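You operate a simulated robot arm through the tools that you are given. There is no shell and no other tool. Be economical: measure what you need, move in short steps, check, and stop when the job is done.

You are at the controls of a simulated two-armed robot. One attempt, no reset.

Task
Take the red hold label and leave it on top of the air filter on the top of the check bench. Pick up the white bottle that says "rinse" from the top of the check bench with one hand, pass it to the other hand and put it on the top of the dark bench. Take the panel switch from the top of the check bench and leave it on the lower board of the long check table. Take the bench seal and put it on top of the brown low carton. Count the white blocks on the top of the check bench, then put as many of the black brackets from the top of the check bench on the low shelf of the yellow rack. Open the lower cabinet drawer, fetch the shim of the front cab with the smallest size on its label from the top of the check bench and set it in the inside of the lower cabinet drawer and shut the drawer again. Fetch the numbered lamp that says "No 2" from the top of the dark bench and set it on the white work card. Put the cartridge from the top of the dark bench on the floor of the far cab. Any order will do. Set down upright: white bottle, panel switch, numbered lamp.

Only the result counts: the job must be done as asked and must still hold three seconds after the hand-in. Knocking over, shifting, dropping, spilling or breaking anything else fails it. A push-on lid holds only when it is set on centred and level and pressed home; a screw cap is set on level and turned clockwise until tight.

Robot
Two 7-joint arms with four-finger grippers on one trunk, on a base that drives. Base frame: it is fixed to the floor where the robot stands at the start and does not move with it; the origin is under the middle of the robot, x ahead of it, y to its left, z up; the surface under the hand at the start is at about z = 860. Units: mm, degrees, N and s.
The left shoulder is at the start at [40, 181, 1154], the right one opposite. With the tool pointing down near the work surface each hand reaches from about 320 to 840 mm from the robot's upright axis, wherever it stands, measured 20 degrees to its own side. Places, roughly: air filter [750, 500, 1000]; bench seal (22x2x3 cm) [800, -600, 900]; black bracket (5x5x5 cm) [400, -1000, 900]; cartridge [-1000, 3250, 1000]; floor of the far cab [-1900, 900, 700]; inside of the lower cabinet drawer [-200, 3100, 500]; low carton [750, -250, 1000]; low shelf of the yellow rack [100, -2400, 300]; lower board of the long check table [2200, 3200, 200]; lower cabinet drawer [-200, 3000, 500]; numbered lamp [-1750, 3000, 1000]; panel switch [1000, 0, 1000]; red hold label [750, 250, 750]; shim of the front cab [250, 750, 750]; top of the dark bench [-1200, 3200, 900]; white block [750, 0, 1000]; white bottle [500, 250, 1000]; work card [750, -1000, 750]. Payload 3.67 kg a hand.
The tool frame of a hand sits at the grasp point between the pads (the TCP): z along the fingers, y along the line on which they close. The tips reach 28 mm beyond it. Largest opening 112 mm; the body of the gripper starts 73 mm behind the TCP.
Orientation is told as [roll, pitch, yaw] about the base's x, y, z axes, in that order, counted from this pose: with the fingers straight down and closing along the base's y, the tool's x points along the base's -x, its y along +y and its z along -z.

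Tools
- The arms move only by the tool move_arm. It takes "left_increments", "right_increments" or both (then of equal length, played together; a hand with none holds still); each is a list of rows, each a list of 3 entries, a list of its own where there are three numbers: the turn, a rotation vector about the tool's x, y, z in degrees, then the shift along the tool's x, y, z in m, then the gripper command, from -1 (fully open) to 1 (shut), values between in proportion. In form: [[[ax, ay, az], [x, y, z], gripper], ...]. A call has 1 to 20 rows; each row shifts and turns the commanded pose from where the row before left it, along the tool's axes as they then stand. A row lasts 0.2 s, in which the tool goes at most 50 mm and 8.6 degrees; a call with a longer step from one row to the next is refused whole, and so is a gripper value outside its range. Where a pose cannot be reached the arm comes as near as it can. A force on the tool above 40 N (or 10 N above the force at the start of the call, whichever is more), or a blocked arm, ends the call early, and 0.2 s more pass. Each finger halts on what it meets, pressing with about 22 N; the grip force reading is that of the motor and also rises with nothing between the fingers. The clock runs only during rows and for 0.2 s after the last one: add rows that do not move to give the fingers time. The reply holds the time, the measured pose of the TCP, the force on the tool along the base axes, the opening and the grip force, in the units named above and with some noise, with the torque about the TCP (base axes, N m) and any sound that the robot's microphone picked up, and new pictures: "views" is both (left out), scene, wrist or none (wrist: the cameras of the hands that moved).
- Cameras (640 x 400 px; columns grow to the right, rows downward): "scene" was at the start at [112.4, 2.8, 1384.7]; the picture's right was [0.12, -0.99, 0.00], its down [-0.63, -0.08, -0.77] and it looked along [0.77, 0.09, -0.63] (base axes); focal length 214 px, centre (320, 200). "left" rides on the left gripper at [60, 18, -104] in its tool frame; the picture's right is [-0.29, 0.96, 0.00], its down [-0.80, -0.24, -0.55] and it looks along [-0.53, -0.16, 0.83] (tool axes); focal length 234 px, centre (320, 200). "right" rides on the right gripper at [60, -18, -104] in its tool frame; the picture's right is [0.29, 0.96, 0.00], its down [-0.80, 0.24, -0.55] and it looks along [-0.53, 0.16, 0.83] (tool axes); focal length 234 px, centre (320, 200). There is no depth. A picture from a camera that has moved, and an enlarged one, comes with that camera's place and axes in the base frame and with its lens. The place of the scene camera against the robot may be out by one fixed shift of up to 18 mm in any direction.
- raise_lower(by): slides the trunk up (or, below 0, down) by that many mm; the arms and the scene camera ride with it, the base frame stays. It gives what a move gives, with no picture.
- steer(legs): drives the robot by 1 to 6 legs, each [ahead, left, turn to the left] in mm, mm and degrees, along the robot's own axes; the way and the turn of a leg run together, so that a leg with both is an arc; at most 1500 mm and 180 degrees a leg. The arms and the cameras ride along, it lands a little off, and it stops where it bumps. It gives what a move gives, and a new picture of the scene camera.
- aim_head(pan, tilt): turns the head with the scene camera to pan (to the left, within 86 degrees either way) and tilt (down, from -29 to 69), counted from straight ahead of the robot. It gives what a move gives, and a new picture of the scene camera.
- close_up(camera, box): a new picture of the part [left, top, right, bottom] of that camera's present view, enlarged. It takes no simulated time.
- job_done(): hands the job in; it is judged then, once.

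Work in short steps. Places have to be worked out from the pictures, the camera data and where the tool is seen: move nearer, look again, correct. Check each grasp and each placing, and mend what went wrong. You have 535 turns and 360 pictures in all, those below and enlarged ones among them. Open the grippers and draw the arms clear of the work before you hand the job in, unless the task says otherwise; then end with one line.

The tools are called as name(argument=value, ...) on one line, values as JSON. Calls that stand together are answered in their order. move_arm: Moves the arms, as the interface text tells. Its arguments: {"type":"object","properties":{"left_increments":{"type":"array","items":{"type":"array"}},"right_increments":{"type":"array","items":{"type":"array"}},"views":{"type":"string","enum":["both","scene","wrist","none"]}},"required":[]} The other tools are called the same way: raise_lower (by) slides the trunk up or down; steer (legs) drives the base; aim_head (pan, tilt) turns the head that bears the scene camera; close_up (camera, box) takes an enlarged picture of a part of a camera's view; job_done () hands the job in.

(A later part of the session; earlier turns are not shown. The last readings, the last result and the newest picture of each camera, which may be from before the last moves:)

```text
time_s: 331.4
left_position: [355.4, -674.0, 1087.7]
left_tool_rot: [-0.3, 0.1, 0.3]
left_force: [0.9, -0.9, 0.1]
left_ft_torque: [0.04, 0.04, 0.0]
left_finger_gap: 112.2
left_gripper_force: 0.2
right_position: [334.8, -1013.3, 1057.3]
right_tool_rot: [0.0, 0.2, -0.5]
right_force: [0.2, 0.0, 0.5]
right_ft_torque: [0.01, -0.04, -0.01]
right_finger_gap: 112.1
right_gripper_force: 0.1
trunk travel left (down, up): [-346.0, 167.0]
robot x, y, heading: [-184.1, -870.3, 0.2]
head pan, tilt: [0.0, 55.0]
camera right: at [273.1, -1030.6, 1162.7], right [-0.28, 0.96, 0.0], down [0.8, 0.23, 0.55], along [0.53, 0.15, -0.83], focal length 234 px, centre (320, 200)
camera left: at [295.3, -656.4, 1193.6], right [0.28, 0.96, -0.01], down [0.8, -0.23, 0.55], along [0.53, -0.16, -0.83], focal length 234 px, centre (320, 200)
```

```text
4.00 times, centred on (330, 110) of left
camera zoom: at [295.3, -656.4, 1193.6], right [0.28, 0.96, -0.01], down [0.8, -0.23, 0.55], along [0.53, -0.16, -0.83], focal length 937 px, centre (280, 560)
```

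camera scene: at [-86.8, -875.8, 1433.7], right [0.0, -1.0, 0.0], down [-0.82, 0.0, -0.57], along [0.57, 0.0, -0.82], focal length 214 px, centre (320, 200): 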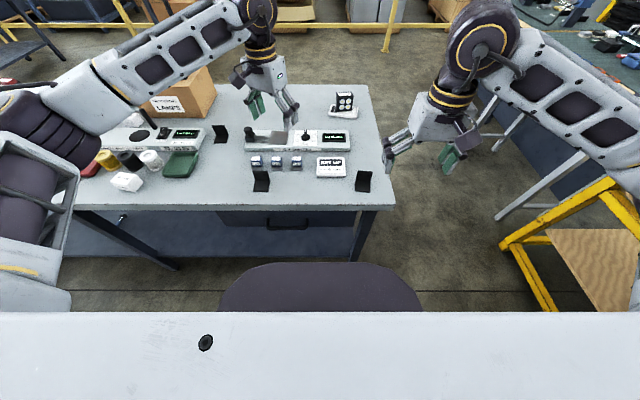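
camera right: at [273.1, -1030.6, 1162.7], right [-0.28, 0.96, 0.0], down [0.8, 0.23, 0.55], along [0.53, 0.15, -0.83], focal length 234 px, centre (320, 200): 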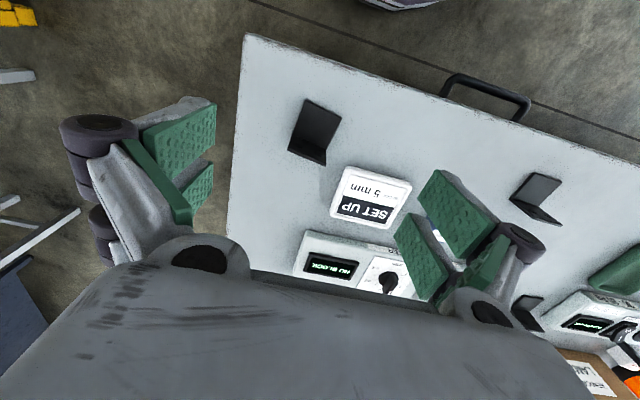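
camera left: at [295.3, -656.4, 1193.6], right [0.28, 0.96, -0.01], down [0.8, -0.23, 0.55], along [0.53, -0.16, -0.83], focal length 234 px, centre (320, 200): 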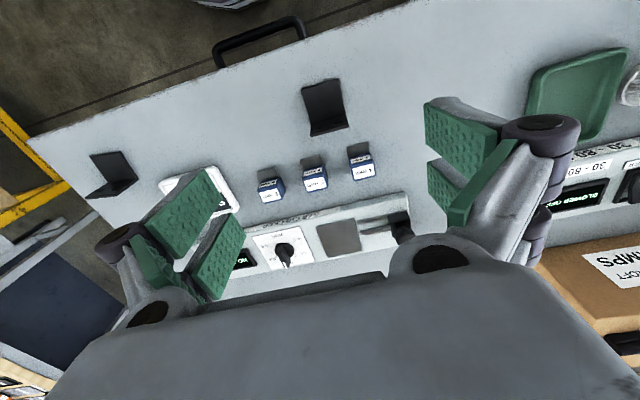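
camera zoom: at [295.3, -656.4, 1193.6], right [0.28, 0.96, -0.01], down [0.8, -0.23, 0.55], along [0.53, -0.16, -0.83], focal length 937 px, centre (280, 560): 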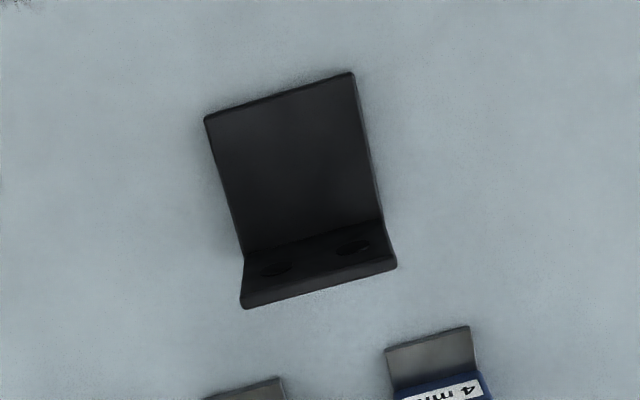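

Both brackets have the base plate toward me and the upright plate at x≈383 running along y (R centre y≈-1015, L y≈-672). I turn both hands to close across those upright plates.

move_arm(left_increments=[[[0, 0, -7.5], [0, 0, 0], 0.29], [[0, 0, -7.5], [0, 0, 0], 0.29], [[0, 0, -7.5], [0, 0, 0], 0.29], [[0, 0, -7.5], [0, 0, 0], 0.29], [[0, 0, -7.5], [0, 0, 0], 0.29], [[0, 0, -7.5], [0, 0, 0], 0.29], [[0, 0, -7.5], [0, 0, 0], 0.29], [[0, 0, -7.5], [0, 0, 0], 0.29], [[0, 0, -7.5], [0, 0, 0], 0.29], [[0, 0, -7.5], [0, 0, 0], 0.29], [[0, 0, -7.5], [0, 0, 0], 0.29], [[0, 0, -7.2], [0, 0, 0], 0.29]], right_increments=[[[0, 0, 8.1], [0, 0, 0], 0.29], [[0, 0, 8.1], [0, 0, 0], 0.29], [[0, 0, 8.1], [0, 0, 0], 0.29], [[0, 0, 8.1], [0, 0, 0], 0.29], [[0, 0, 8.1], [0, 0, 0], 0.29], [[0, 0, 8.1], [0, 0, 0], 0.29], [[0, 0, 8.1], [0, 0, 0], 0.29], [[0, 0, 8.1], [0, 0, 0], 0.29], [[0, 0, 8.1], [0, 0, 0], 0.29], [[0, 0, 8.1], [0, 0, 0], 0.29], [[0, 0, 8.1], [0, 0, 0], 0.29], [[0, 0, 8.1], [0, 0, 0], 0.29]], views="none")

```text
time_s: 334.0
left_position: [354.3, -675.1, 1087.3]
left_tool_rot: [0.1, 0.3, 90.1]
left_force: [1.2, 0.2, 0.4]
left_ft_torque: [0.0, 0.01, 0.03]
left_finger_gap: 39.9
left_gripper_force: 0.1
right_position: [334.7, -1011.3, 1058.9]
right_tool_rot: [-0.2, -0.1, -97.9]
right_force: [0.5, 0.2, 0.8]
right_ft_torque: [-0.01, -0.02, -0.03]
right_finger_gap: 39.5
right_gripper_force: 0.0
trunk travel left (down, up): [-346.0, 167.0]
robot x, y, heading: [-187.9, -870.3, 0.1]
head pan, tilt: [0.0, 55.0]
```

Lower both to just above the plates and look.

move_arm(left_increments=[[[0, 0, 0], [-0.003, -0.028, 0.02], 0.29], [[0, 0, 0], [0, 0, 0.04], 0.29], [[0, 0, 0], [0, 0, 0.04], 0.29], [[0, 0, 0], [0, 0, 0.02], 0.29], [[0, 0, 0], [0, 0, 0], 0.29]], right_increments=[[[0, 0, 0], [0.001, 0.024, 0.01], 0.29], [[0, 0, 0], [0.001, 0.024, 0.02], 0.29], [[0, 0, 0], [0, 0, 0.04], 0.29], [[0, 0, 0], [0, 0, 0.022], 0.29], [[0, 0, 0], [0, 0, 0], 0.29]], views="wrist")

```text
time_s: 335.2
left_position: [382.7, -673.5, 968.8]
left_tool_rot: [0.0, 0.3, 89.9]
left_force: [0.4, 0.5, 1.2]
left_ft_torque: [0.03, 0.01, 0.02]
left_finger_gap: 39.9
left_gripper_force: 0.2
right_position: [381.7, -1014.4, 967.6]
right_tool_rot: [-0.1, -0.2, -97.7]
right_force: [0.4, 0.0, 0.3]
right_ft_torque: [-0.05, -0.06, -0.01]
right_finger_gap: 39.6
right_gripper_force: 0.2
trunk travel left (down, up): [-346.0, 167.0]
robot x, y, heading: [-188.4, -867.5, 0.3]
head pan, tilt: [0.0, 55.0]
camera right: at [369.4, -952.9, 1071.4], right [0.99, 0.16, 0.0], down [0.13, -0.82, 0.55], along [0.09, -0.55, -0.83], focal length 234 px, centre (320, 200)
camera left: at [363.9, -733.5, 1074.6], right [-0.96, 0.29, 0.0], down [0.24, 0.8, 0.55], along [0.16, 0.53, -0.84], focal length 234 px, centre (320, 200)
```

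right: 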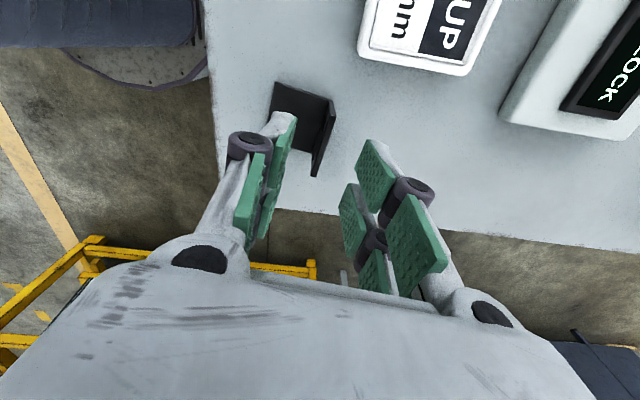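
left: 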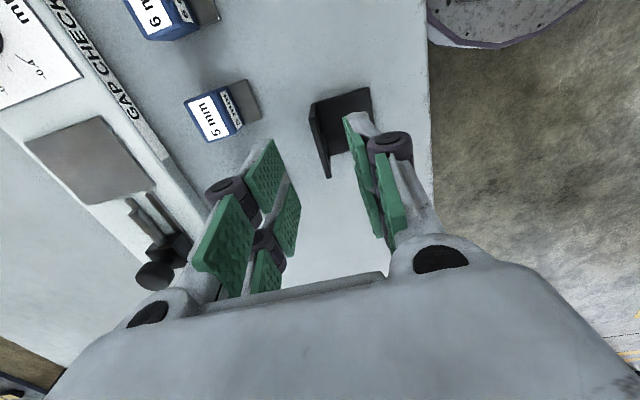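

Both plates lie between the fingers. Descend and close both.

move_arm(left_increments=[[[0, 0, 0], [0.003, 0.002, 0.03], 0.29], [[0, 0, 0], [0, 0, 0.03], 0.29], [[0, 0, 0], [0, 0, 0.01], 0.29], [[0, 0, 0], [0, 0, 0], 0.6], [[0, 0, 0], [0, 0, 0], 1], [[0, 0, 0], [0, 0, 0], 1], [[0, 0, 0], [0, 0, 0], 1]], right_increments=[[[0, 0, 0], [0.004, -0.001, 0.03], 0.29], [[0, 0, 0], [0, 0, 0.03], 0.29], [[0, 0, 0], [0, 0, 0.009], 0.29], [[0, 0, 0], [0, 0, 0], 0.6], [[0, 0, 0], [0, 0, 0], 1], [[0, 0, 0], [0, 0, 0], 1], [[0, 0, 0], [0, 0, 0], 1]], views="none")

```text
time_s: 336.8
left_position: [378.5, -676.7, 898.4]
left_tool_rot: [0.0, 0.3, 90.0]
left_force: [-0.4, -0.1, 0.3]
left_ft_torque: [-0.04, 0.0, 0.01]
left_finger_gap: 6.0
left_gripper_force: 22.2
right_position: [380.4, -1011.2, 897.5]
right_tool_rot: [-0.1, -0.1, -97.7]
right_force: [0.0, 0.2, 0.4]
right_ft_torque: [-0.04, -0.03, -0.01]
right_finger_gap: 5.7
right_gripper_force: 22.4
trunk travel left (down, up): [-346.0, 167.0]
robot x, y, heading: [-184.7, -866.0, -0.0]
head pan, tilt: [0.0, 55.0]
```

Both grip ~6 mm plates. Lift.

move_arm(left_increments=[[[0, 0, 0], [0, 0, -0.02], 1], [[0, 0, 0], [0, 0, -0.04], 1], [[0, 0, 0], [0, 0, -0.045], 1], [[0, 0, 0], [0, 0, -0.045], 1], [[0, 0, 0], [0, 0, -0.045], 1], [[0, 0, 0], [0, 0, 0], 1]], right_increments=[[[0, 0, 0], [0, 0, -0.02], 1], [[0, 0, 0], [0, 0, -0.04], 1], [[0, 0, 0], [0, 0, -0.045], 1], [[0, 0, 0], [0, 0, -0.045], 1], [[0, 0, 0], [0, 0, -0.045], 1], [[0, 0, 0], [0, 0, 0], 1]], views="wrist")

```text
time_s: 338.2
left_position: [380.2, -674.0, 1093.5]
left_tool_rot: [0.0, 0.4, 89.9]
left_force: [0.6, -1.1, -2.6]
left_ft_torque: [0.02, -0.02, 0.0]
left_finger_gap: 6.1
left_gripper_force: 21.9
right_position: [381.2, -1010.3, 1088.6]
right_tool_rot: [-0.2, -0.1, -97.8]
right_force: [-0.4, 0.5, -1.5]
right_ft_torque: [0.02, -0.02, 0.01]
right_finger_gap: 5.9
right_gripper_force: 22.1
trunk travel left (down, up): [-346.0, 167.0]
robot x, y, heading: [-186.9, -869.2, 0.2]
head pan, tilt: [0.0, 55.0]
camera right: at [370.1, -948.3, 1194.6], right [0.99, 0.16, 0.0], down [0.13, -0.82, 0.55], along [0.08, -0.55, -0.83], focal length 234 px, centre (320, 200)
camera left: at [361.9, -735.6, 1199.3], right [-0.96, 0.29, 0.0], down [0.24, 0.8, 0.55], along [0.16, 0.53, -0.84], focal length 234 px, centre (320, 200)
```

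right: 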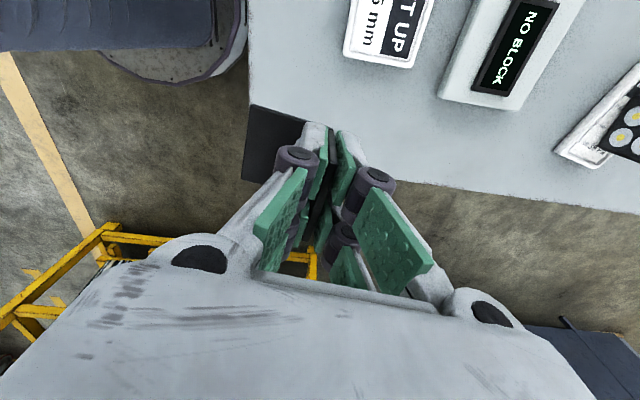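
left: 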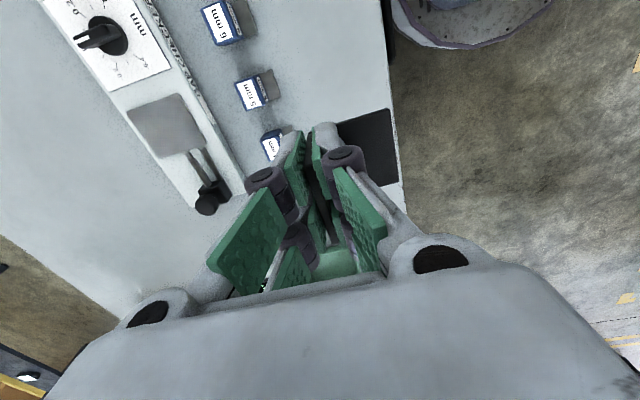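

Both lifted. Back off and turn right to face the yellow rack.

steer(legs=[[-250, 0, 0], [0, 0, -90], [300, 0, 0]])

aim_head(pan=15, tilt=35)

```text
time_s: 345.9
left_position: [-199.8, -1724.8, 1093.6]
left_tool_rot: [0.0, 0.3, 3.0]
left_force: [-0.4, -0.6, -1.7]
left_ft_torque: [-0.02, 0.01, 0.0]
left_finger_gap: 6.1
left_gripper_force: 22.1
right_position: [-531.8, -1744.2, 1090.1]
right_tool_rot: [-0.2, -0.1, 175.4]
right_force: [-0.1, 0.7, -2.2]
right_ft_torque: [-0.02, 0.0, -0.01]
right_finger_gap: 5.9
right_gripper_force: 21.4
trunk travel left (down, up): [-346.0, 167.0]
robot x, y, heading: [-419.6, -1171.2, -86.8]
head pan, tilt: [0.0, 55.0]
camera scene: at [-408.5, -1270.9, 1433.6], right [-1.0, -0.06, 0.0], down [-0.05, 0.82, -0.57], along [0.03, -0.57, -0.82], focal length 214 px, centre (320, 200)
```

scene: 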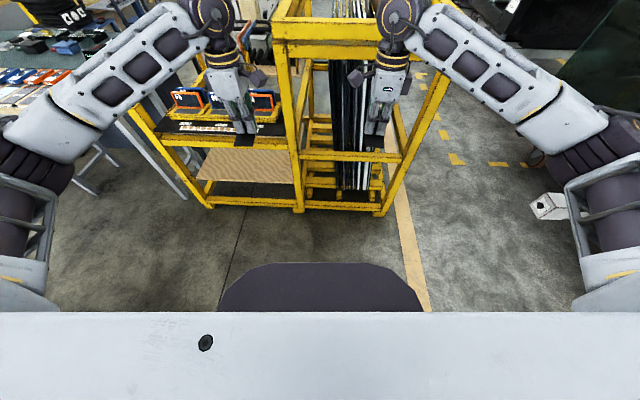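

```text
time_s: 346.7
left_position: [-199.4, -1725.1, 1093.2]
left_tool_rot: [-0.1, 0.3, 3.0]
left_force: [-0.5, 0.0, -1.7]
left_ft_torque: [-0.03, 0.01, -0.02]
left_finger_gap: 6.2
left_gripper_force: 22.3
right_position: [-532.5, -1743.0, 1089.8]
right_tool_rot: [-0.1, 0.0, 175.3]
right_force: [-0.6, -0.4, -1.3]
right_ft_torque: [-0.05, 0.01, -0.03]
right_finger_gap: 6.2
right_gripper_force: 22.4
trunk travel left (down, up): [-346.0, 167.0]
robot x, y, heading: [-419.6, -1170.1, -86.9]
head pan, tilt: [15.0, 35.0]
camera scene: at [-385.2, -1282.6, 1461.8], right [-0.95, -0.31, 0.0], down [-0.18, 0.55, -0.82], along [0.26, -0.78, -0.57], focal length 214 px, centre (320, 200)
```

scene: 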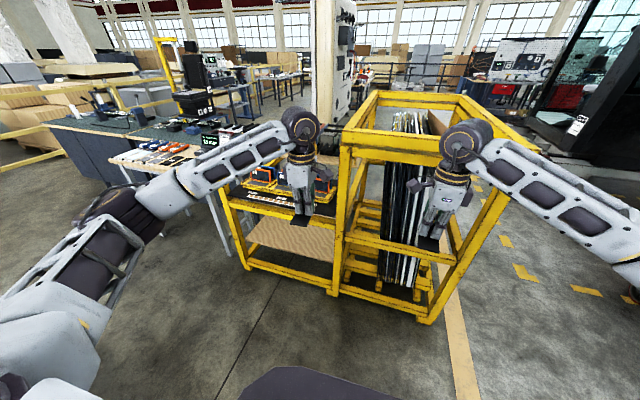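

close_up(camera="scene", box=[180, 150, 460, 330])

```text
2.22 times, centred on (320, 240) of scene
camera zoom: at [-385.2, -1282.6, 1461.8], right [-0.95, -0.31, 0.0], down [-0.18, 0.55, -0.82], along [0.26, -0.78, -0.57], focal length 477 px, centre (320, 111)
```

zoom: 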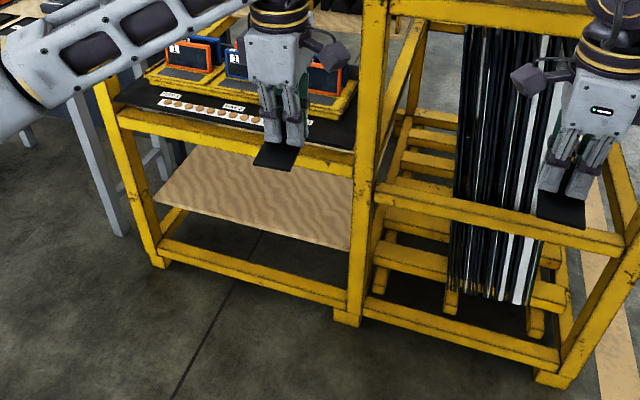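

The wooden board is the low shelf (front edge y≈-2185, z≈300). I align with it: strafe left and go forward, then re-look.

steer(legs=[[0, 560, -3.1], [200, 0, 0]])

aim_head(pan=0, tilt=45)

```text
time_s: 349.6
left_position: [256.2, -1717.6, 1091.9]
left_tool_rot: [0.1, 0.5, 1.9]
left_force: [0.3, -0.5, -2.4]
left_ft_torque: [-0.03, 0.03, -0.02]
left_finger_gap: 6.0
left_gripper_force: 21.9
right_position: [-78.1, -1728.1, 1090.4]
right_tool_rot: [-0.2, -0.3, 174.4]
right_force: [1.0, -0.3, -2.5]
right_ft_torque: [-0.01, 0.07, -0.01]
right_finger_gap: 6.0
right_gripper_force: 22.1
trunk travel left (down, up): [-346.0, 167.0]
robot x, y, heading: [41.3, -1156.5, -88.0]
head pan, tilt: [15.0, 35.0]
stopped in leg 1: the robot was blocked; the commanded pose is now the measured one
camera scene: at [79.6, -1271.6, 1461.8], right [-0.96, -0.29, 0.0], down [-0.17, 0.55, -0.82], along [0.24, -0.78, -0.57], focal length 214 px, centre (320, 200)
```

scene: 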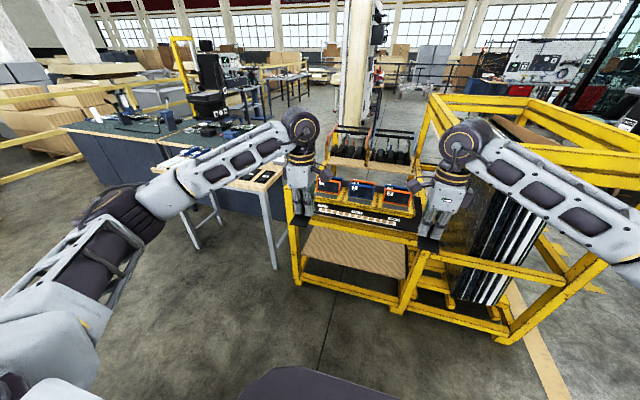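

```text
time_s: 350.3
left_position: [249.8, -1719.1, 1093.0]
left_tool_rot: [0.1, 0.2, 1.8]
left_force: [0.5, 0.0, -2.3]
left_ft_torque: [-0.01, 0.0, -0.01]
left_finger_gap: 6.2
left_gripper_force: 21.7
right_position: [-83.5, -1730.8, 1089.0]
right_tool_rot: [-0.1, -0.1, 174.2]
right_force: [-0.5, 0.6, -2.1]
right_ft_torque: [-0.02, -0.05, -0.02]
right_finger_gap: 6.1
right_gripper_force: 22.1
trunk travel left (down, up): [-346.0, 167.0]
robot x, y, heading: [34.3, -1160.7, -88.1]
head pan, tilt: [0.0, 45.0]
camera scene: at [49.7, -1270.2, 1447.0], right [-1.0, -0.03, 0.0], down [-0.02, 0.71, -0.71], along [0.02, -0.71, -0.71], focal length 214 px, centre (320, 200)
```

scene: 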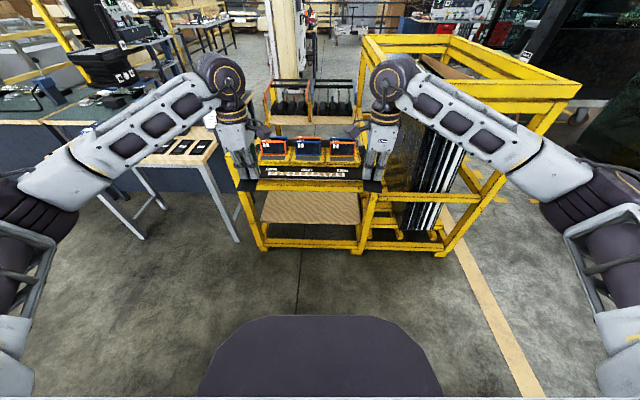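

The base touched something sideways (bench end). Move forward away from it first, then strafe.

steer(legs=[[250, 0, -1.9], [0, 110, 0]])

close_up(camera="scene", box=[200, 150, 440, 300])

```text
time_s: 353.0
left_position: [346.3, -1976.2, 1093.1]
left_tool_rot: [0.0, 0.3, 0.0]
left_force: [0.2, -0.1, -1.4]
left_ft_torque: [-0.04, -0.01, -0.01]
left_finger_gap: 6.0
left_gripper_force: 22.1
right_position: [12.4, -1976.1, 1090.5]
right_tool_rot: [-0.1, 0.0, 172.4]
right_force: [-1.0, 0.1, -2.4]
right_ft_torque: [-0.03, -0.01, 0.0]
right_finger_gap: 6.0
right_gripper_force: 22.0
trunk travel left (down, up): [-346.0, 167.0]
robot x, y, heading: [155.1, -1410.0, -89.7]
head pan, tilt: [0.0, 45.0]
camera scene: at [161.3, -1520.8, 1447.0], right [-1.0, 0.0, 0.0], down [0.0, 0.71, -0.71], along [0.0, -0.71, -0.71], focal length 214 px, centre (320, 200)
```

scene: 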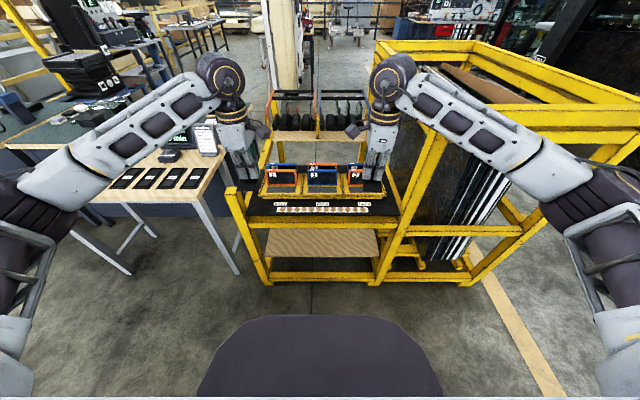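

```text
2.67 times, centred on (320, 225) of scene
camera zoom: at [161.3, -1520.8, 1447.0], right [-1.0, 0.0, 0.0], down [0.0, 0.71, -0.71], along [0.0, -0.71, -0.71], focal length 572 px, centre (320, 133)
```

zoom: 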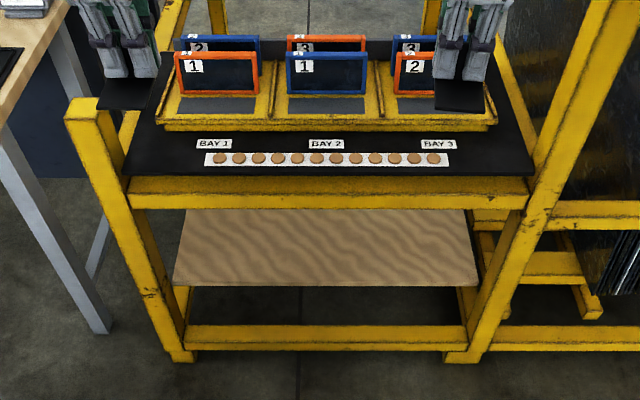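

Refined: board z≈374, front edge y≈-2126, upper rail bottom z≈687 at y≈-2087. I tilt both hands 40° forward so they can reach under the rail, and lower the trunk.

move_arm(left_increments=[[[8, 0, 0], [0, 0, 0], 1], [[8, 0, 0], [0, 0, 0], 1], [[8, 0, 0], [0, 0, 0], 1], [[8, 0, 0], [0, 0, 0], 1], [[8, 0, 0], [0, 0, 0], 1], [[0, 0, 0], [0, 0, 0], 1]], right_increments=[[[-8, 0, 0], [0, 0, 0], 1], [[-8, 0, 0], [0, 0, 0], 1], [[-8, 0, 0], [0, 0, 0], 1], [[-8, 0, 0], [0, 0, 0], 1], [[-8, 0, 0], [0, 0, 0], 1], [[0, 0, 0], [0, 0, 0], 1]], views="none")

steer(legs=[[-120, 0, 0]])

raise_lower(by=-340)

```text
time_s: 354.4
left_position: [345.9, -1976.0, 1094.6]
left_tool_rot: [-39.9, 0.3, -0.1]
left_force: [0.2, -0.7, -1.9]
left_ft_torque: [0.0, 0.02, -0.01]
left_finger_gap: 5.7
left_gripper_force: 21.5
right_position: [13.1, -1977.0, 1090.4]
right_tool_rot: [40.0, 0.0, 172.3]
right_force: [0.0, 0.1, -1.8]
right_ft_torque: [0.0, 0.03, -0.02]
right_finger_gap: 6.1
right_gripper_force: 22.0
trunk travel left (down, up): [-346.0, 167.0]
robot x, y, heading: [152.9, -1408.4, -89.9]
head pan, tilt: [0.0, 45.0]
```

```text
time_s: 355.6
left_position: [342.6, -1880.7, 1096.0]
left_tool_rot: [-40.1, 0.5, -0.1]
left_force: [1.5, 0.3, -1.0]
left_ft_torque: [-0.05, 0.07, -0.02]
left_finger_gap: 5.9
left_gripper_force: 22.1
right_position: [9.6, -1879.6, 1092.9]
right_tool_rot: [40.2, -0.2, 172.2]
right_force: [0.8, 1.0, -1.2]
right_ft_torque: [-0.03, 0.02, 0.0]
right_finger_gap: 6.2
right_gripper_force: 22.2
trunk travel left (down, up): [-346.0, 167.0]
robot x, y, heading: [148.6, -1320.5, -90.1]
head pan, tilt: [0.0, 45.0]
stopped in leg 1: the robot was blocked; the commanded pose is now the measured one
camera scene: at [159.8, -1422.5, 1447.6], right [-1.0, 0.0, 0.0], down [0.0, 0.7, -0.71], along [0.0, -0.71, -0.7], focal length 214 px, centre (320, 200)
```

scene: 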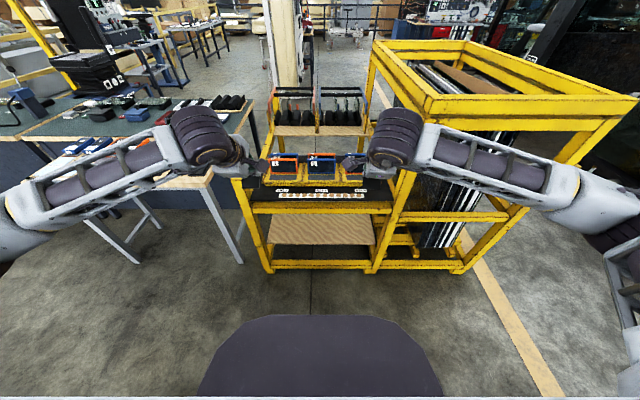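

```text
time_s: 358.9
left_position: [339.7, -1885.6, 754.2]
left_tool_rot: [-39.9, 0.4, -0.3]
left_force: [0.0, -0.7, -1.4]
left_ft_torque: [0.02, 0.03, 0.01]
left_finger_gap: 6.1
left_gripper_force: 21.9
right_position: [7.4, -1885.3, 752.7]
right_tool_rot: [39.9, -0.1, 172.4]
right_force: [0.5, -0.2, -1.6]
right_ft_torque: [0.03, -0.01, 0.0]
right_finger_gap: 6.1
right_gripper_force: 22.5
trunk travel left (down, up): [-6.0, 507.0]
robot x, y, heading: [150.7, -1321.0, -89.9]
head pan, tilt: [0.0, 45.0]
```

Bench end is right behind, so I stay put. Lower both hands with the arms in front of the shelf opening.

move_arm(left_increments=[[[0, 0, 0], [0, 0.0195, 0.0337], 1], [[0, 0, 0], [0, 0.0195, 0.0337], 1], [[0, 0, 0], [0, 0.0195, 0.0337], 1], [[0, 0, 0], [0, 0.0195, 0.0337], 1], [[0, 0, 0], [0, 0.0195, 0.0337], 1], [[0, 0, 0], [0, 0.0195, 0.0337], 1], [[0, 0, 0], [0, 0, 0], 1]], right_increments=[[[0, 0, 0], [0.0009, -0.0196, 0.0336], 1], [[0, 0, 0], [0.0009, -0.0196, 0.0336], 1], [[0, 0, 0], [0.0009, -0.0196, 0.0336], 1], [[0, 0, 0], [0.0009, -0.0196, 0.0336], 1], [[0, 0, 0], [0.0009, -0.0196, 0.0336], 1], [[0, 0, 0], [0.0009, -0.0196, 0.0336], 1], [[0, 0, 0], [0, 0, 0], 1]], views="both")

```text
time_s: 360.5
left_position: [339.6, -1923.7, 523.8]
left_tool_rot: [-39.9, 0.4, -0.1]
left_force: [-0.3, 0.1, -1.3]
left_ft_torque: [0.0, 0.01, 0.03]
left_finger_gap: 6.1
left_gripper_force: 21.7
right_position: [8.3, -1925.0, 521.6]
right_tool_rot: [39.8, -0.1, 172.3]
right_force: [-0.5, 0.4, -1.9]
right_ft_torque: [0.01, 0.0, 0.02]
right_finger_gap: 6.0
right_gripper_force: 22.2
trunk travel left (down, up): [-6.0, 507.0]
robot x, y, heading: [153.9, -1320.4, -89.8]
head pan, tilt: [0.0, 45.0]
camera scene: at [156.4, -1429.4, 1108.3], right [-1.0, 0.0, 0.0], down [0.0, 0.71, -0.71], along [0.0, -0.71, -0.71], focal length 214 px, centre (320, 200)
camera right: at [77.4, -1854.7, 590.8], right [0.19, -0.77, 0.61], down [-0.77, 0.28, 0.58], along [-0.61, -0.58, -0.54], focal length 234 px, centre (320, 200)
camera left: at [280.5, -1843.6, 593.8], right [0.29, 0.73, -0.62], down [0.8, 0.17, 0.57], along [0.53, -0.66, -0.54], focal length 234 px, centre (320, 200)
```

scene: 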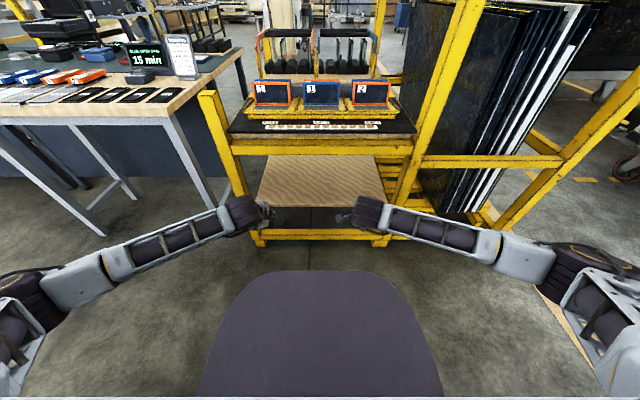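
right: 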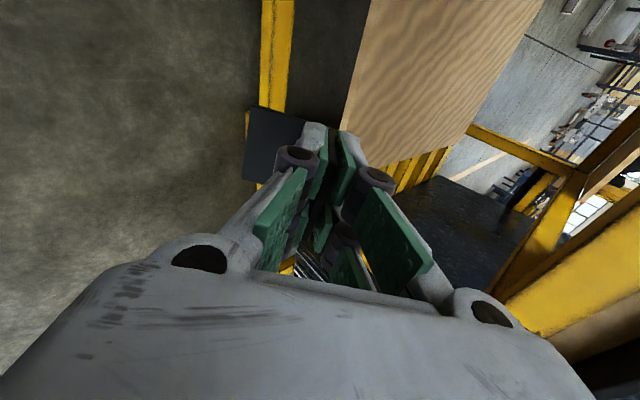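
left: 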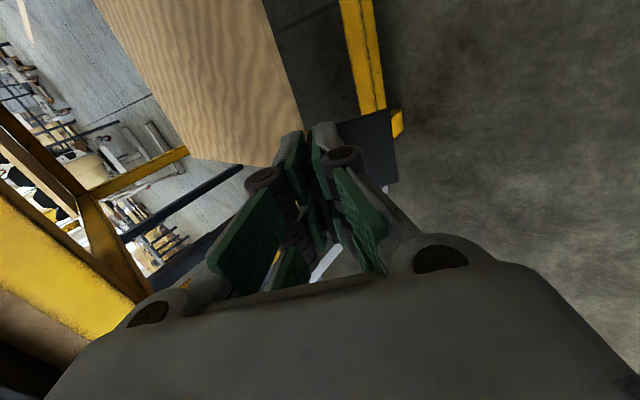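

Wrist views put the board at z≈320, front edge y≈-2155. Lower both hands ~90 mm more, then drive forward 200.

move_arm(left_increments=[[[0, 0, 0], [0, 0.0203, 0.0243], 1], [[0, 0, 0], [0, 0.0203, 0.0243], 1], [[0, 0, 0], [0, 0.0203, 0.0243], 1], [[0, 0, 0], [0, 0, 0], 1]], right_increments=[[[0, 0, 0], [0, -0.0203, 0.0243], 1], [[0, 0, 0], [0, -0.0203, 0.0243], 1], [[0, 0, 0], [0, -0.0203, 0.0243], 1], [[0, 0, 0], [0, 0, 0], 1]], views="none")

steer(legs=[[170, 0, 0]])

move_arm(left_increments=[[[0, 0, 0], [0, 0, 0], 1]], right_increments=[[[0, 0, 0], [0, 0, 0], 1]], views="wrist")

```text
time_s: 361.5
left_position: [336.7, -1924.9, 429.9]
left_tool_rot: [-39.9, 0.2, -0.2]
left_force: [-0.2, 0.3, -2.4]
left_ft_torque: [-0.01, 0.03, -0.01]
left_finger_gap: 6.0
left_gripper_force: 21.9
right_position: [6.1, -1924.1, 426.1]
right_tool_rot: [39.9, -0.1, 172.3]
right_force: [-0.1, -0.3, -3.0]
right_ft_torque: [0.0, -0.01, -0.01]
right_finger_gap: 5.8
right_gripper_force: 22.6
trunk travel left (down, up): [-6.0, 507.0]
robot x, y, heading: [149.8, -1321.3, -89.9]
head pan, tilt: [0.0, 45.0]
```

```text
time_s: 363.0
left_position: [338.1, -2098.4, 430.2]
left_tool_rot: [-39.9, 0.3, -0.1]
left_force: [0.4, -0.5, -2.0]
left_ft_torque: [0.0, 0.01, -0.01]
left_finger_gap: 5.7
left_gripper_force: 22.3
right_position: [7.5, -2099.0, 426.1]
right_tool_rot: [39.9, -0.1, 172.2]
right_force: [-0.4, -1.4, -1.7]
right_ft_torque: [0.04, -0.01, -0.04]
right_finger_gap: 6.0
right_gripper_force: 22.0
trunk travel left (down, up): [-6.0, 507.0]
robot x, y, heading: [150.4, -1491.6, -90.0]
head pan, tilt: [0.0, 45.0]
camera scene: at [156.6, -1603.6, 1108.1], right [-1.0, 0.0, 0.0], down [0.0, 0.71, -0.71], along [0.0, -0.71, -0.71], focal length 214 px, centre (320, 200)
```

scene: 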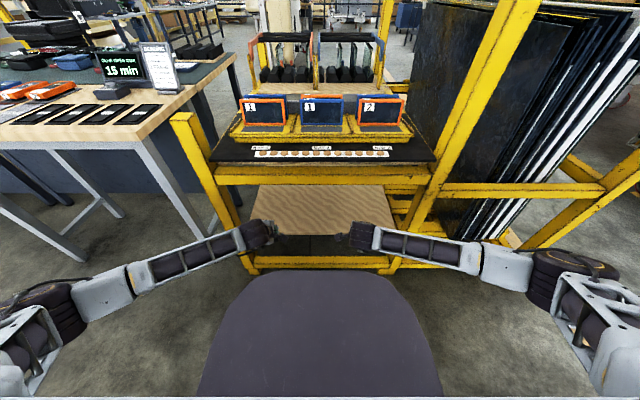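

```text
time_s: 363.4
left_position: [338.6, -2098.5, 430.6]
left_tool_rot: [-39.9, 0.3, -0.2]
left_force: [-0.2, -0.2, -2.7]
left_ft_torque: [0.06, 0.02, 0.0]
left_finger_gap: 6.5
left_gripper_force: 22.2
right_position: [6.7, -2097.1, 425.9]
right_tool_rot: [39.8, -0.1, 172.4]
right_force: [-0.1, 0.8, -3.0]
right_ft_torque: [0.01, 0.02, -0.02]
right_finger_gap: 6.1
right_gripper_force: 21.2
trunk travel left (down, up): [-6.0, 507.0]
robot x, y, heading: [149.0, -1494.7, -89.9]
head pan, tilt: [0.0, 45.0]
camera right: at [76.4, -2025.9, 495.2], right [0.19, -0.77, 0.61], down [-0.77, 0.28, 0.58], along [-0.61, -0.58, -0.54], focal length 234 px, centre (320, 200)
camera left: at [278.4, -2017.9, 500.4], right [0.29, 0.73, -0.61], down [0.8, 0.17, 0.57], along [0.53, -0.66, -0.54], focal length 234 px, centre (320, 200)
```

right: 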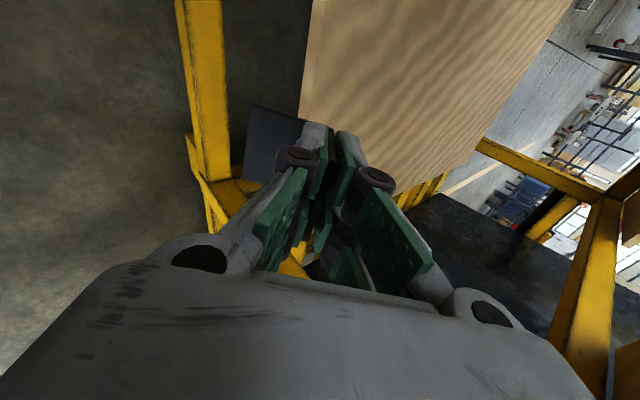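
left: 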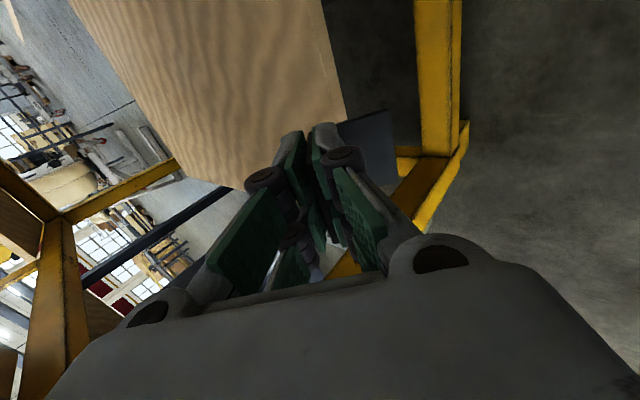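

Board: z≈310, edge y≈-2165; rail bottom ≈656. Lower to z≈395, drive 110 forward into the opening.

move_arm(left_increments=[[[0, 0, 0], [0, 0.0225, 0.0268], 1], [[0, 0, 0], [0, 0, 0], 1]], right_increments=[[[0, 0, 0], [0, -0.02, 0.0238], 1], [[0, 0, 0], [0, 0, 0], 1]], views="none")

steer(legs=[[108, 0, 0]])

move_arm(left_increments=[[[0, 0, 0], [0, 0, 0], 1]], right_increments=[[[0, 0, 0], [0, 0, 0], 1]], views="wrist")

```text
time_s: 364.0
left_position: [338.1, -2096.5, 395.0]
left_tool_rot: [-39.9, 0.4, -0.1]
left_force: [-0.4, -0.5, -2.4]
left_ft_torque: [0.01, 0.02, 0.01]
left_finger_gap: 5.9
left_gripper_force: 22.1
right_position: [7.0, -2097.8, 393.0]
right_tool_rot: [39.8, -0.1, 172.2]
right_force: [-0.4, 1.2, -1.8]
right_ft_torque: [0.01, 0.02, 0.03]
right_finger_gap: 5.8
right_gripper_force: 21.9
trunk travel left (down, up): [-6.0, 507.0]
robot x, y, heading: [150.6, -1489.1, -89.9]
head pan, tilt: [0.0, 45.0]
```

```text
time_s: 365.2
left_position: [337.7, -2206.0, 394.6]
left_tool_rot: [-39.8, 0.4, -0.2]
left_force: [0.4, -0.1, -1.6]
left_ft_torque: [-0.02, 0.01, -0.01]
left_finger_gap: 5.8
left_gripper_force: 21.9
right_position: [6.3, -2205.9, 393.2]
right_tool_rot: [39.7, 0.0, 172.2]
right_force: [-0.9, 0.4, -1.7]
right_ft_torque: [-0.01, -0.03, 0.0]
right_finger_gap: 5.7
right_gripper_force: 22.1
trunk travel left (down, up): [-6.0, 507.0]
robot x, y, heading: [148.7, -1603.6, -89.9]
head pan, tilt: [0.0, 45.0]
camera scene: at [156.6, -1712.7, 1108.1], right [-1.0, 0.0, 0.0], down [0.0, 0.71, -0.71], along [0.0, -0.71, -0.71], focal length 214 px, centre (320, 200)
```

scene: 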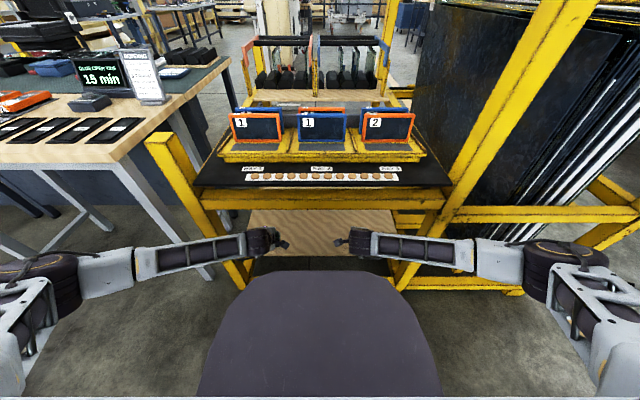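

```text
time_s: 365.6
left_position: [339.0, -2205.5, 395.0]
left_tool_rot: [-39.8, 0.3, -0.2]
left_force: [-0.3, -0.5, -1.7]
left_ft_torque: [-0.04, 0.02, 0.0]
left_finger_gap: 6.2
left_gripper_force: 21.4
right_position: [6.2, -2206.5, 393.8]
right_tool_rot: [39.8, -0.1, 172.3]
right_force: [-0.9, 0.1, -2.0]
right_ft_torque: [0.0, -0.03, -0.03]
right_finger_gap: 6.1
right_gripper_force: 22.3
trunk travel left (down, up): [-6.0, 507.0]
robot x, y, heading: [147.9, -1601.6, -89.9]
head pan, tilt: [0.0, 45.0]
camera right: at [75.5, -2134.3, 462.6], right [0.19, -0.77, 0.61], down [-0.77, 0.28, 0.58], along [-0.62, -0.58, -0.54], focal length 234 px, centre (320, 200)
camera left: at [278.1, -2125.3, 464.7], right [0.29, 0.73, -0.61], down [0.8, 0.17, 0.57], along [0.53, -0.66, -0.54], focal length 234 px, centre (320, 200)
```

right: 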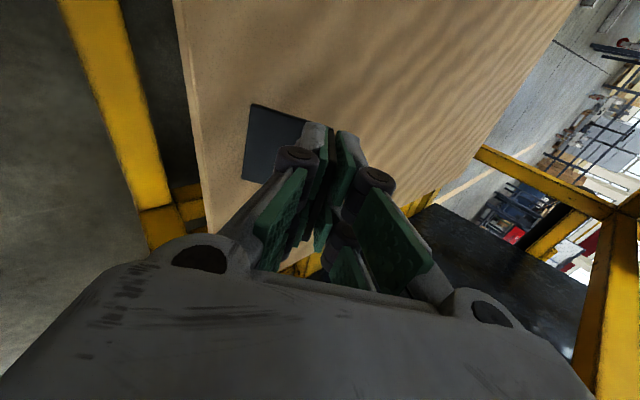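
left: 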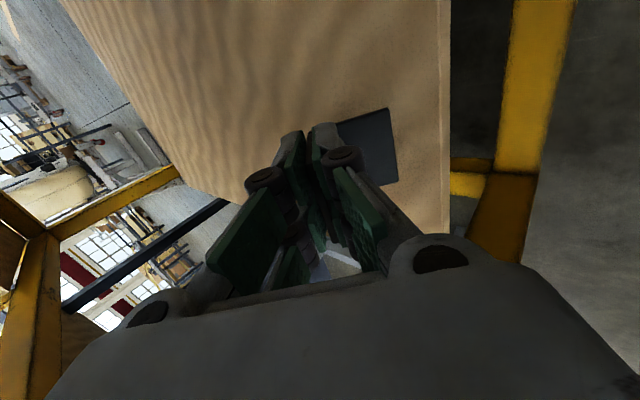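

Both brackets hang over the board. Lower gently until the base edges touch.

move_arm(left_increments=[[[0, 0, 0], [0, 0.0064, 0.0077], 1], [[0, 0, 0], [0, 0.0039, 0.0046], 1], [[0, 0, 0], [0, 0.0026, 0.0031], 1], [[0, 0, 0], [0, 0, 0], 1]], right_increments=[[[0, 0, 0], [0, -0.0064, 0.0077], 1], [[0, 0, 0], [0, -0.0039, 0.0046], 1], [[0, 0, 0], [0, -0.0026, 0.0031], 1], [[0, 0, 0], [0, 0, 0], 1]], views="none")

move_arm(left_increments=[[[0, 0, 0], [0, 0.0026, 0.0031], 1], [[0, 0, 0], [0, 0.0026, 0.0031], 1], [[0, 0, 0], [0, 0, 0], 1]], right_increments=[[[0, 0, 0], [0, -0.0026, 0.0031], 1], [[0, 0, 0], [0, -0.0026, 0.0031], 1], [[0, 0, 0], [0, 0, 0], 1]], views="wrist")

```text
time_s: 366.6
left_position: [335.5, -2205.6, 377.1]
left_tool_rot: [-39.9, 0.5, -0.2]
left_force: [0.2, -2.4, 5.6]
left_ft_torque: [-0.05, -0.17, -0.08]
left_finger_gap: 5.9
left_gripper_force: 22.3
right_position: [5.7, -2206.9, 376.3]
right_tool_rot: [40.1, 0.0, 172.3]
right_force: [-0.2, -0.2, 13.2]
right_ft_torque: [0.15, 0.03, 0.0]
right_finger_gap: 6.0
right_gripper_force: 21.8
trunk travel left (down, up): [-6.0, 507.0]
robot x, y, heading: [148.1, -1603.3, -90.1]
head pan, tilt: [0.0, 45.0]
```

```text
time_s: 367.4
left_position: [335.5, -2208.0, 372.7]
left_tool_rot: [-40.4, 0.4, -0.2]
left_force: [-1.1, -5.9, 29.5]
left_ft_torque: [0.14, 0.06, -0.05]
left_finger_gap: 5.9
left_gripper_force: 21.9
right_position: [7.3, -2208.3, 371.1]
right_tool_rot: [40.4, 0.1, 172.2]
right_force: [-0.1, -6.9, 34.9]
right_ft_torque: [0.26, 0.13, 0.0]
right_finger_gap: 6.3
right_gripper_force: 21.8
trunk travel left (down, up): [-6.0, 507.0]
robot x, y, heading: [148.3, -1605.0, -89.8]
head pan, tilt: [0.0, 45.0]
camera right: at [75.3, -2135.7, 440.1], right [0.19, -0.76, 0.62], down [-0.77, 0.28, 0.58], along [-0.61, -0.58, -0.53], focal length 234 px, centre (320, 200)
camera left: at [276.6, -2126.8, 442.1], right [0.29, 0.73, -0.62], down [0.8, 0.17, 0.57], along [0.52, -0.66, -0.53], focal length 234 px, centre (320, 200)
```

right: 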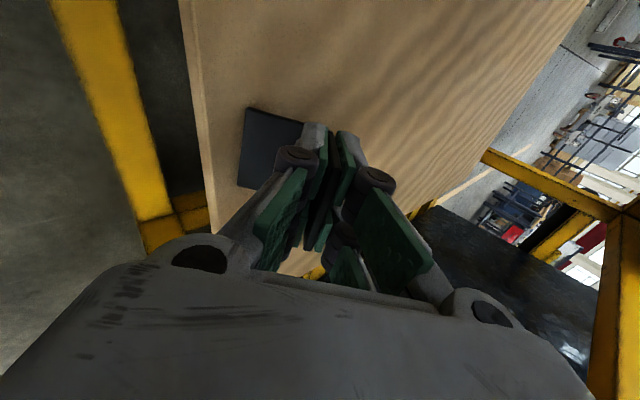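
left: 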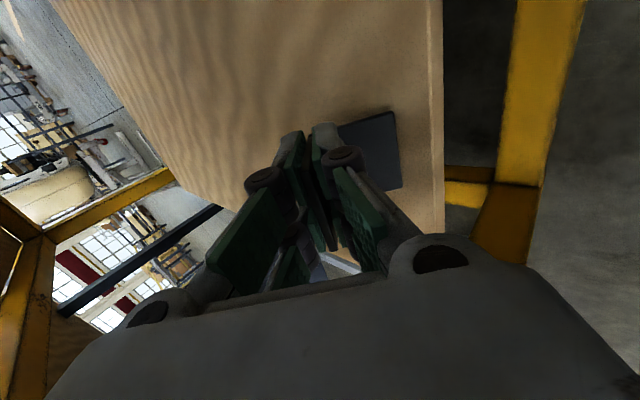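

Both touch. Ease off slightly, open fully so the brackets settle flat, and hold still.

move_arm(left_increments=[[[0, 0, 0], [0, -0.0026, -0.0031], 1], [[0, 0, 0], [0, 0, 0], 0.4], [[0, 0, 0], [0, 0, 0], -0.3], [[0, 0, 0], [0, 0, 0], -1], [[0, 0, 0], [0, 0, 0], -1], [[0, 0, 0], [0, 0, 0], -1]], right_increments=[[[0, 0, 0], [0, 0.0026, -0.0031], 1], [[0, 0, 0], [0, 0, 0], 0.4], [[0, 0, 0], [0, 0, 0], -0.3], [[0, 0, 0], [0, 0, 0], -1], [[0, 0, 0], [0, 0, 0], -1], [[0, 0, 0], [0, 0, 0], -1]], views="wrist")

```text
time_s: 368.8
left_position: [337.9, -2206.0, 371.4]
left_tool_rot: [-39.7, 0.2, -0.2]
left_force: [-0.2, -1.1, 2.5]
left_ft_torque: [0.04, -0.07, -0.01]
left_finger_gap: 111.5
left_gripper_force: 0.1
right_position: [4.7, -2204.8, 369.6]
right_tool_rot: [39.7, 0.0, 172.1]
right_force: [-0.4, -1.5, 3.1]
right_ft_torque: [0.07, 0.01, -0.02]
right_finger_gap: 112.3
right_gripper_force: 0.1
trunk travel left (down, up): [-6.0, 507.0]
robot x, y, heading: [151.6, -1603.9, -90.2]
head pan, tilt: [0.0, 45.0]
camera right: at [74.7, -2134.3, 438.1], right [0.19, -0.77, 0.61], down [-0.77, 0.28, 0.58], along [-0.62, -0.58, -0.54], focal length 234 px, centre (320, 200)
camera left: at [277.8, -2125.6, 440.9], right [0.29, 0.73, -0.61], down [0.8, 0.17, 0.57], along [0.53, -0.66, -0.54], focal length 234 px, centre (320, 200)
```

right: 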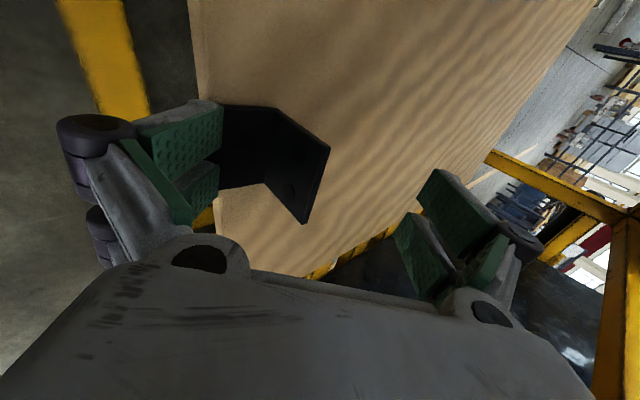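
left: 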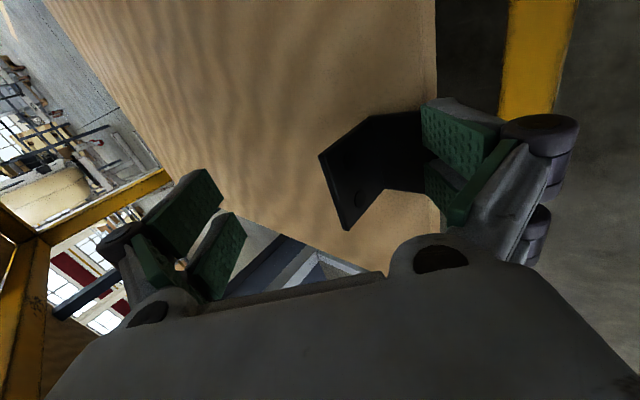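

Both brackets stand flat on the board. Withdraw both hands back and up along their pointing direction.

move_arm(left_increments=[[[0, 0, 0], [0, 0, -0.015], -1], [[0, 0, 0], [0, 0, -0.03], -1], [[0, 0, 0], [0, 0.01, -0.035], -1], [[0, 0, 0], [0, 0.02, -0.035], -1], [[0, 0, 0], [0, 0, 0], -1]], right_increments=[[[0, 0, 0], [0, 0, -0.015], -1], [[0, 0, 0], [0, 0, -0.03], -1], [[0, 0, 0], [0, -0.01, -0.035], -1], [[0, 0, 0], [0, -0.02, -0.035], -1], [[0, 0, 0], [0, 0, 0], -1]], views="wrist")

```text
time_s: 370.0
left_position: [338.9, -2109.3, 440.7]
left_tool_rot: [-39.7, 0.3, -0.1]
left_force: [0.5, 0.6, -1.1]
left_ft_torque: [-0.14, 0.04, -0.04]
left_finger_gap: 111.9
left_gripper_force: 0.1
right_position: [19.5, -2108.1, 437.9]
right_tool_rot: [39.8, -0.2, 172.2]
right_force: [-0.6, 0.2, -0.2]
right_ft_torque: [-0.01, 0.0, -0.01]
right_finger_gap: 111.8
right_gripper_force: 0.1
trunk travel left (down, up): [-6.0, 507.0]
robot x, y, heading: [148.3, -1603.8, -90.0]
head pan, tilt: [0.0, 45.0]
camera right: at [88.7, -2038.4, 507.0], right [0.19, -0.77, 0.61], down [-0.77, 0.28, 0.58], along [-0.62, -0.58, -0.54], focal length 234 px, centre (320, 200)
camera left: at [277.8, -2028.9, 509.6], right [0.29, 0.74, -0.61], down [0.8, 0.17, 0.58], along [0.53, -0.66, -0.54], focal length 234 px, centre (320, 200)
```

right: 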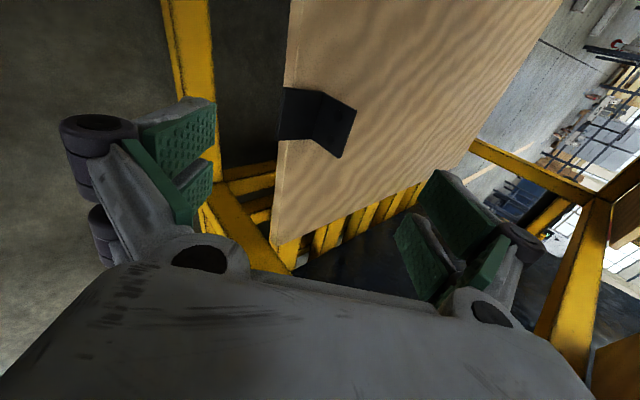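
left: 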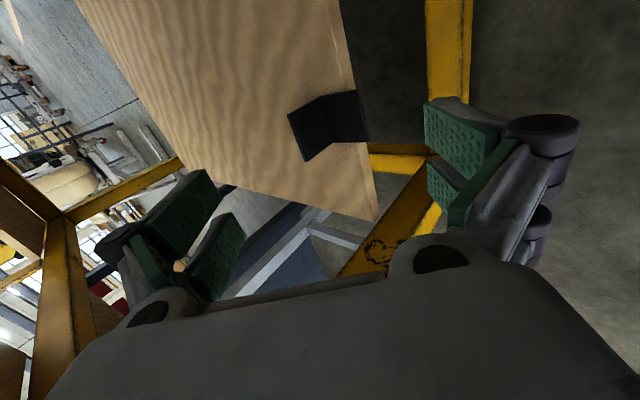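

The opened fingers dragged the brackets toward the board's edge. I close the hands and will push the upright plates gently inward; first get into position.

move_arm(left_increments=[[[0, 0, 0], [0, 0, 0], 0], [[0, 0, 0], [0, 0, 0], 1], [[0, 0, 0], [0, 0, 0], 1], [[0, 0, 0], [0, 0.009, 0.032], 1], [[0, 0, 0], [0, 0.009, 0.032], 1], [[0, 0, 0], [0, 0.009, 0.032], 1], [[0, 0, 0], [0, 0, 0], 1]], right_increments=[[[0, 0, 0], [0, 0, 0], 0], [[0, 0, 0], [0, 0, 0], 1], [[0, 0, 0], [0, 0, 0], 1], [[0, 0, 0], [-0.0012, -0.0094, 0.0308], 1], [[0, 0, 0], [-0.0012, -0.0094, 0.0308], 1], [[0, 0, 0], [-0.0012, -0.0094, 0.0308], 1], [[0, 0, 0], [0, 0, 0], 1]], views="wrist")

```text
time_s: 371.6
left_position: [336.5, -2110.2, 440.3]
left_tool_rot: [-39.8, 0.2, -0.2]
left_force: [-0.2, 0.4, -0.8]
left_ft_torque: [-0.02, -0.02, 0.03]
left_finger_gap: 0.0
left_gripper_force: 22.2
left hand out of reach, approached as far as the arm can: row 4, 5, 6
right_position: [11.1, -2148.0, 349.3]
right_tool_rot: [39.8, -0.1, 172.2]
right_force: [-0.1, 0.0, -0.4]
right_ft_torque: [-0.01, 0.0, 0.0]
right_finger_gap: 0.0
right_gripper_force: 21.9
trunk travel left (down, up): [-6.0, 507.0]
robot x, y, heading: [151.0, -1603.1, -89.9]
head pan, tilt: [0.0, 45.0]
camera right: at [79.9, -2076.0, 418.3], right [0.19, -0.77, 0.61], down [-0.77, 0.28, 0.58], along [-0.62, -0.58, -0.54], focal length 234 px, centre (320, 200)
camera left: at [276.8, -2029.9, 509.6], right [0.29, 0.73, -0.61], down [0.8, 0.17, 0.58], along [0.53, -0.66, -0.54], focal length 234 px, centre (320, 200)
```

right: 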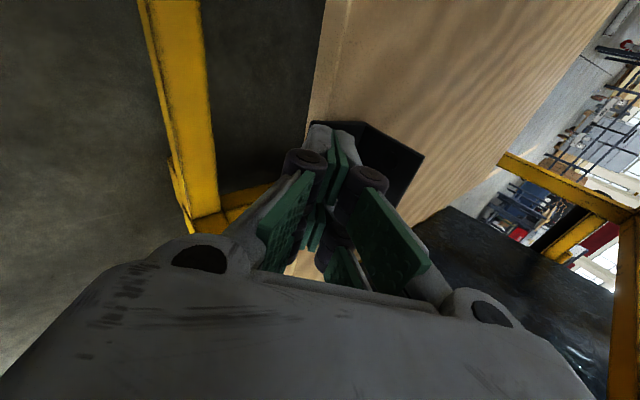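
left: 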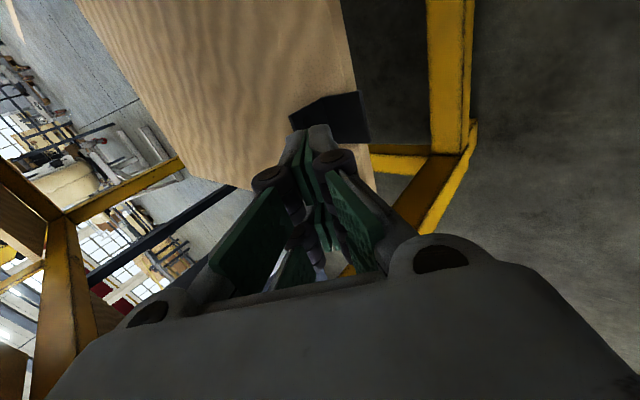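

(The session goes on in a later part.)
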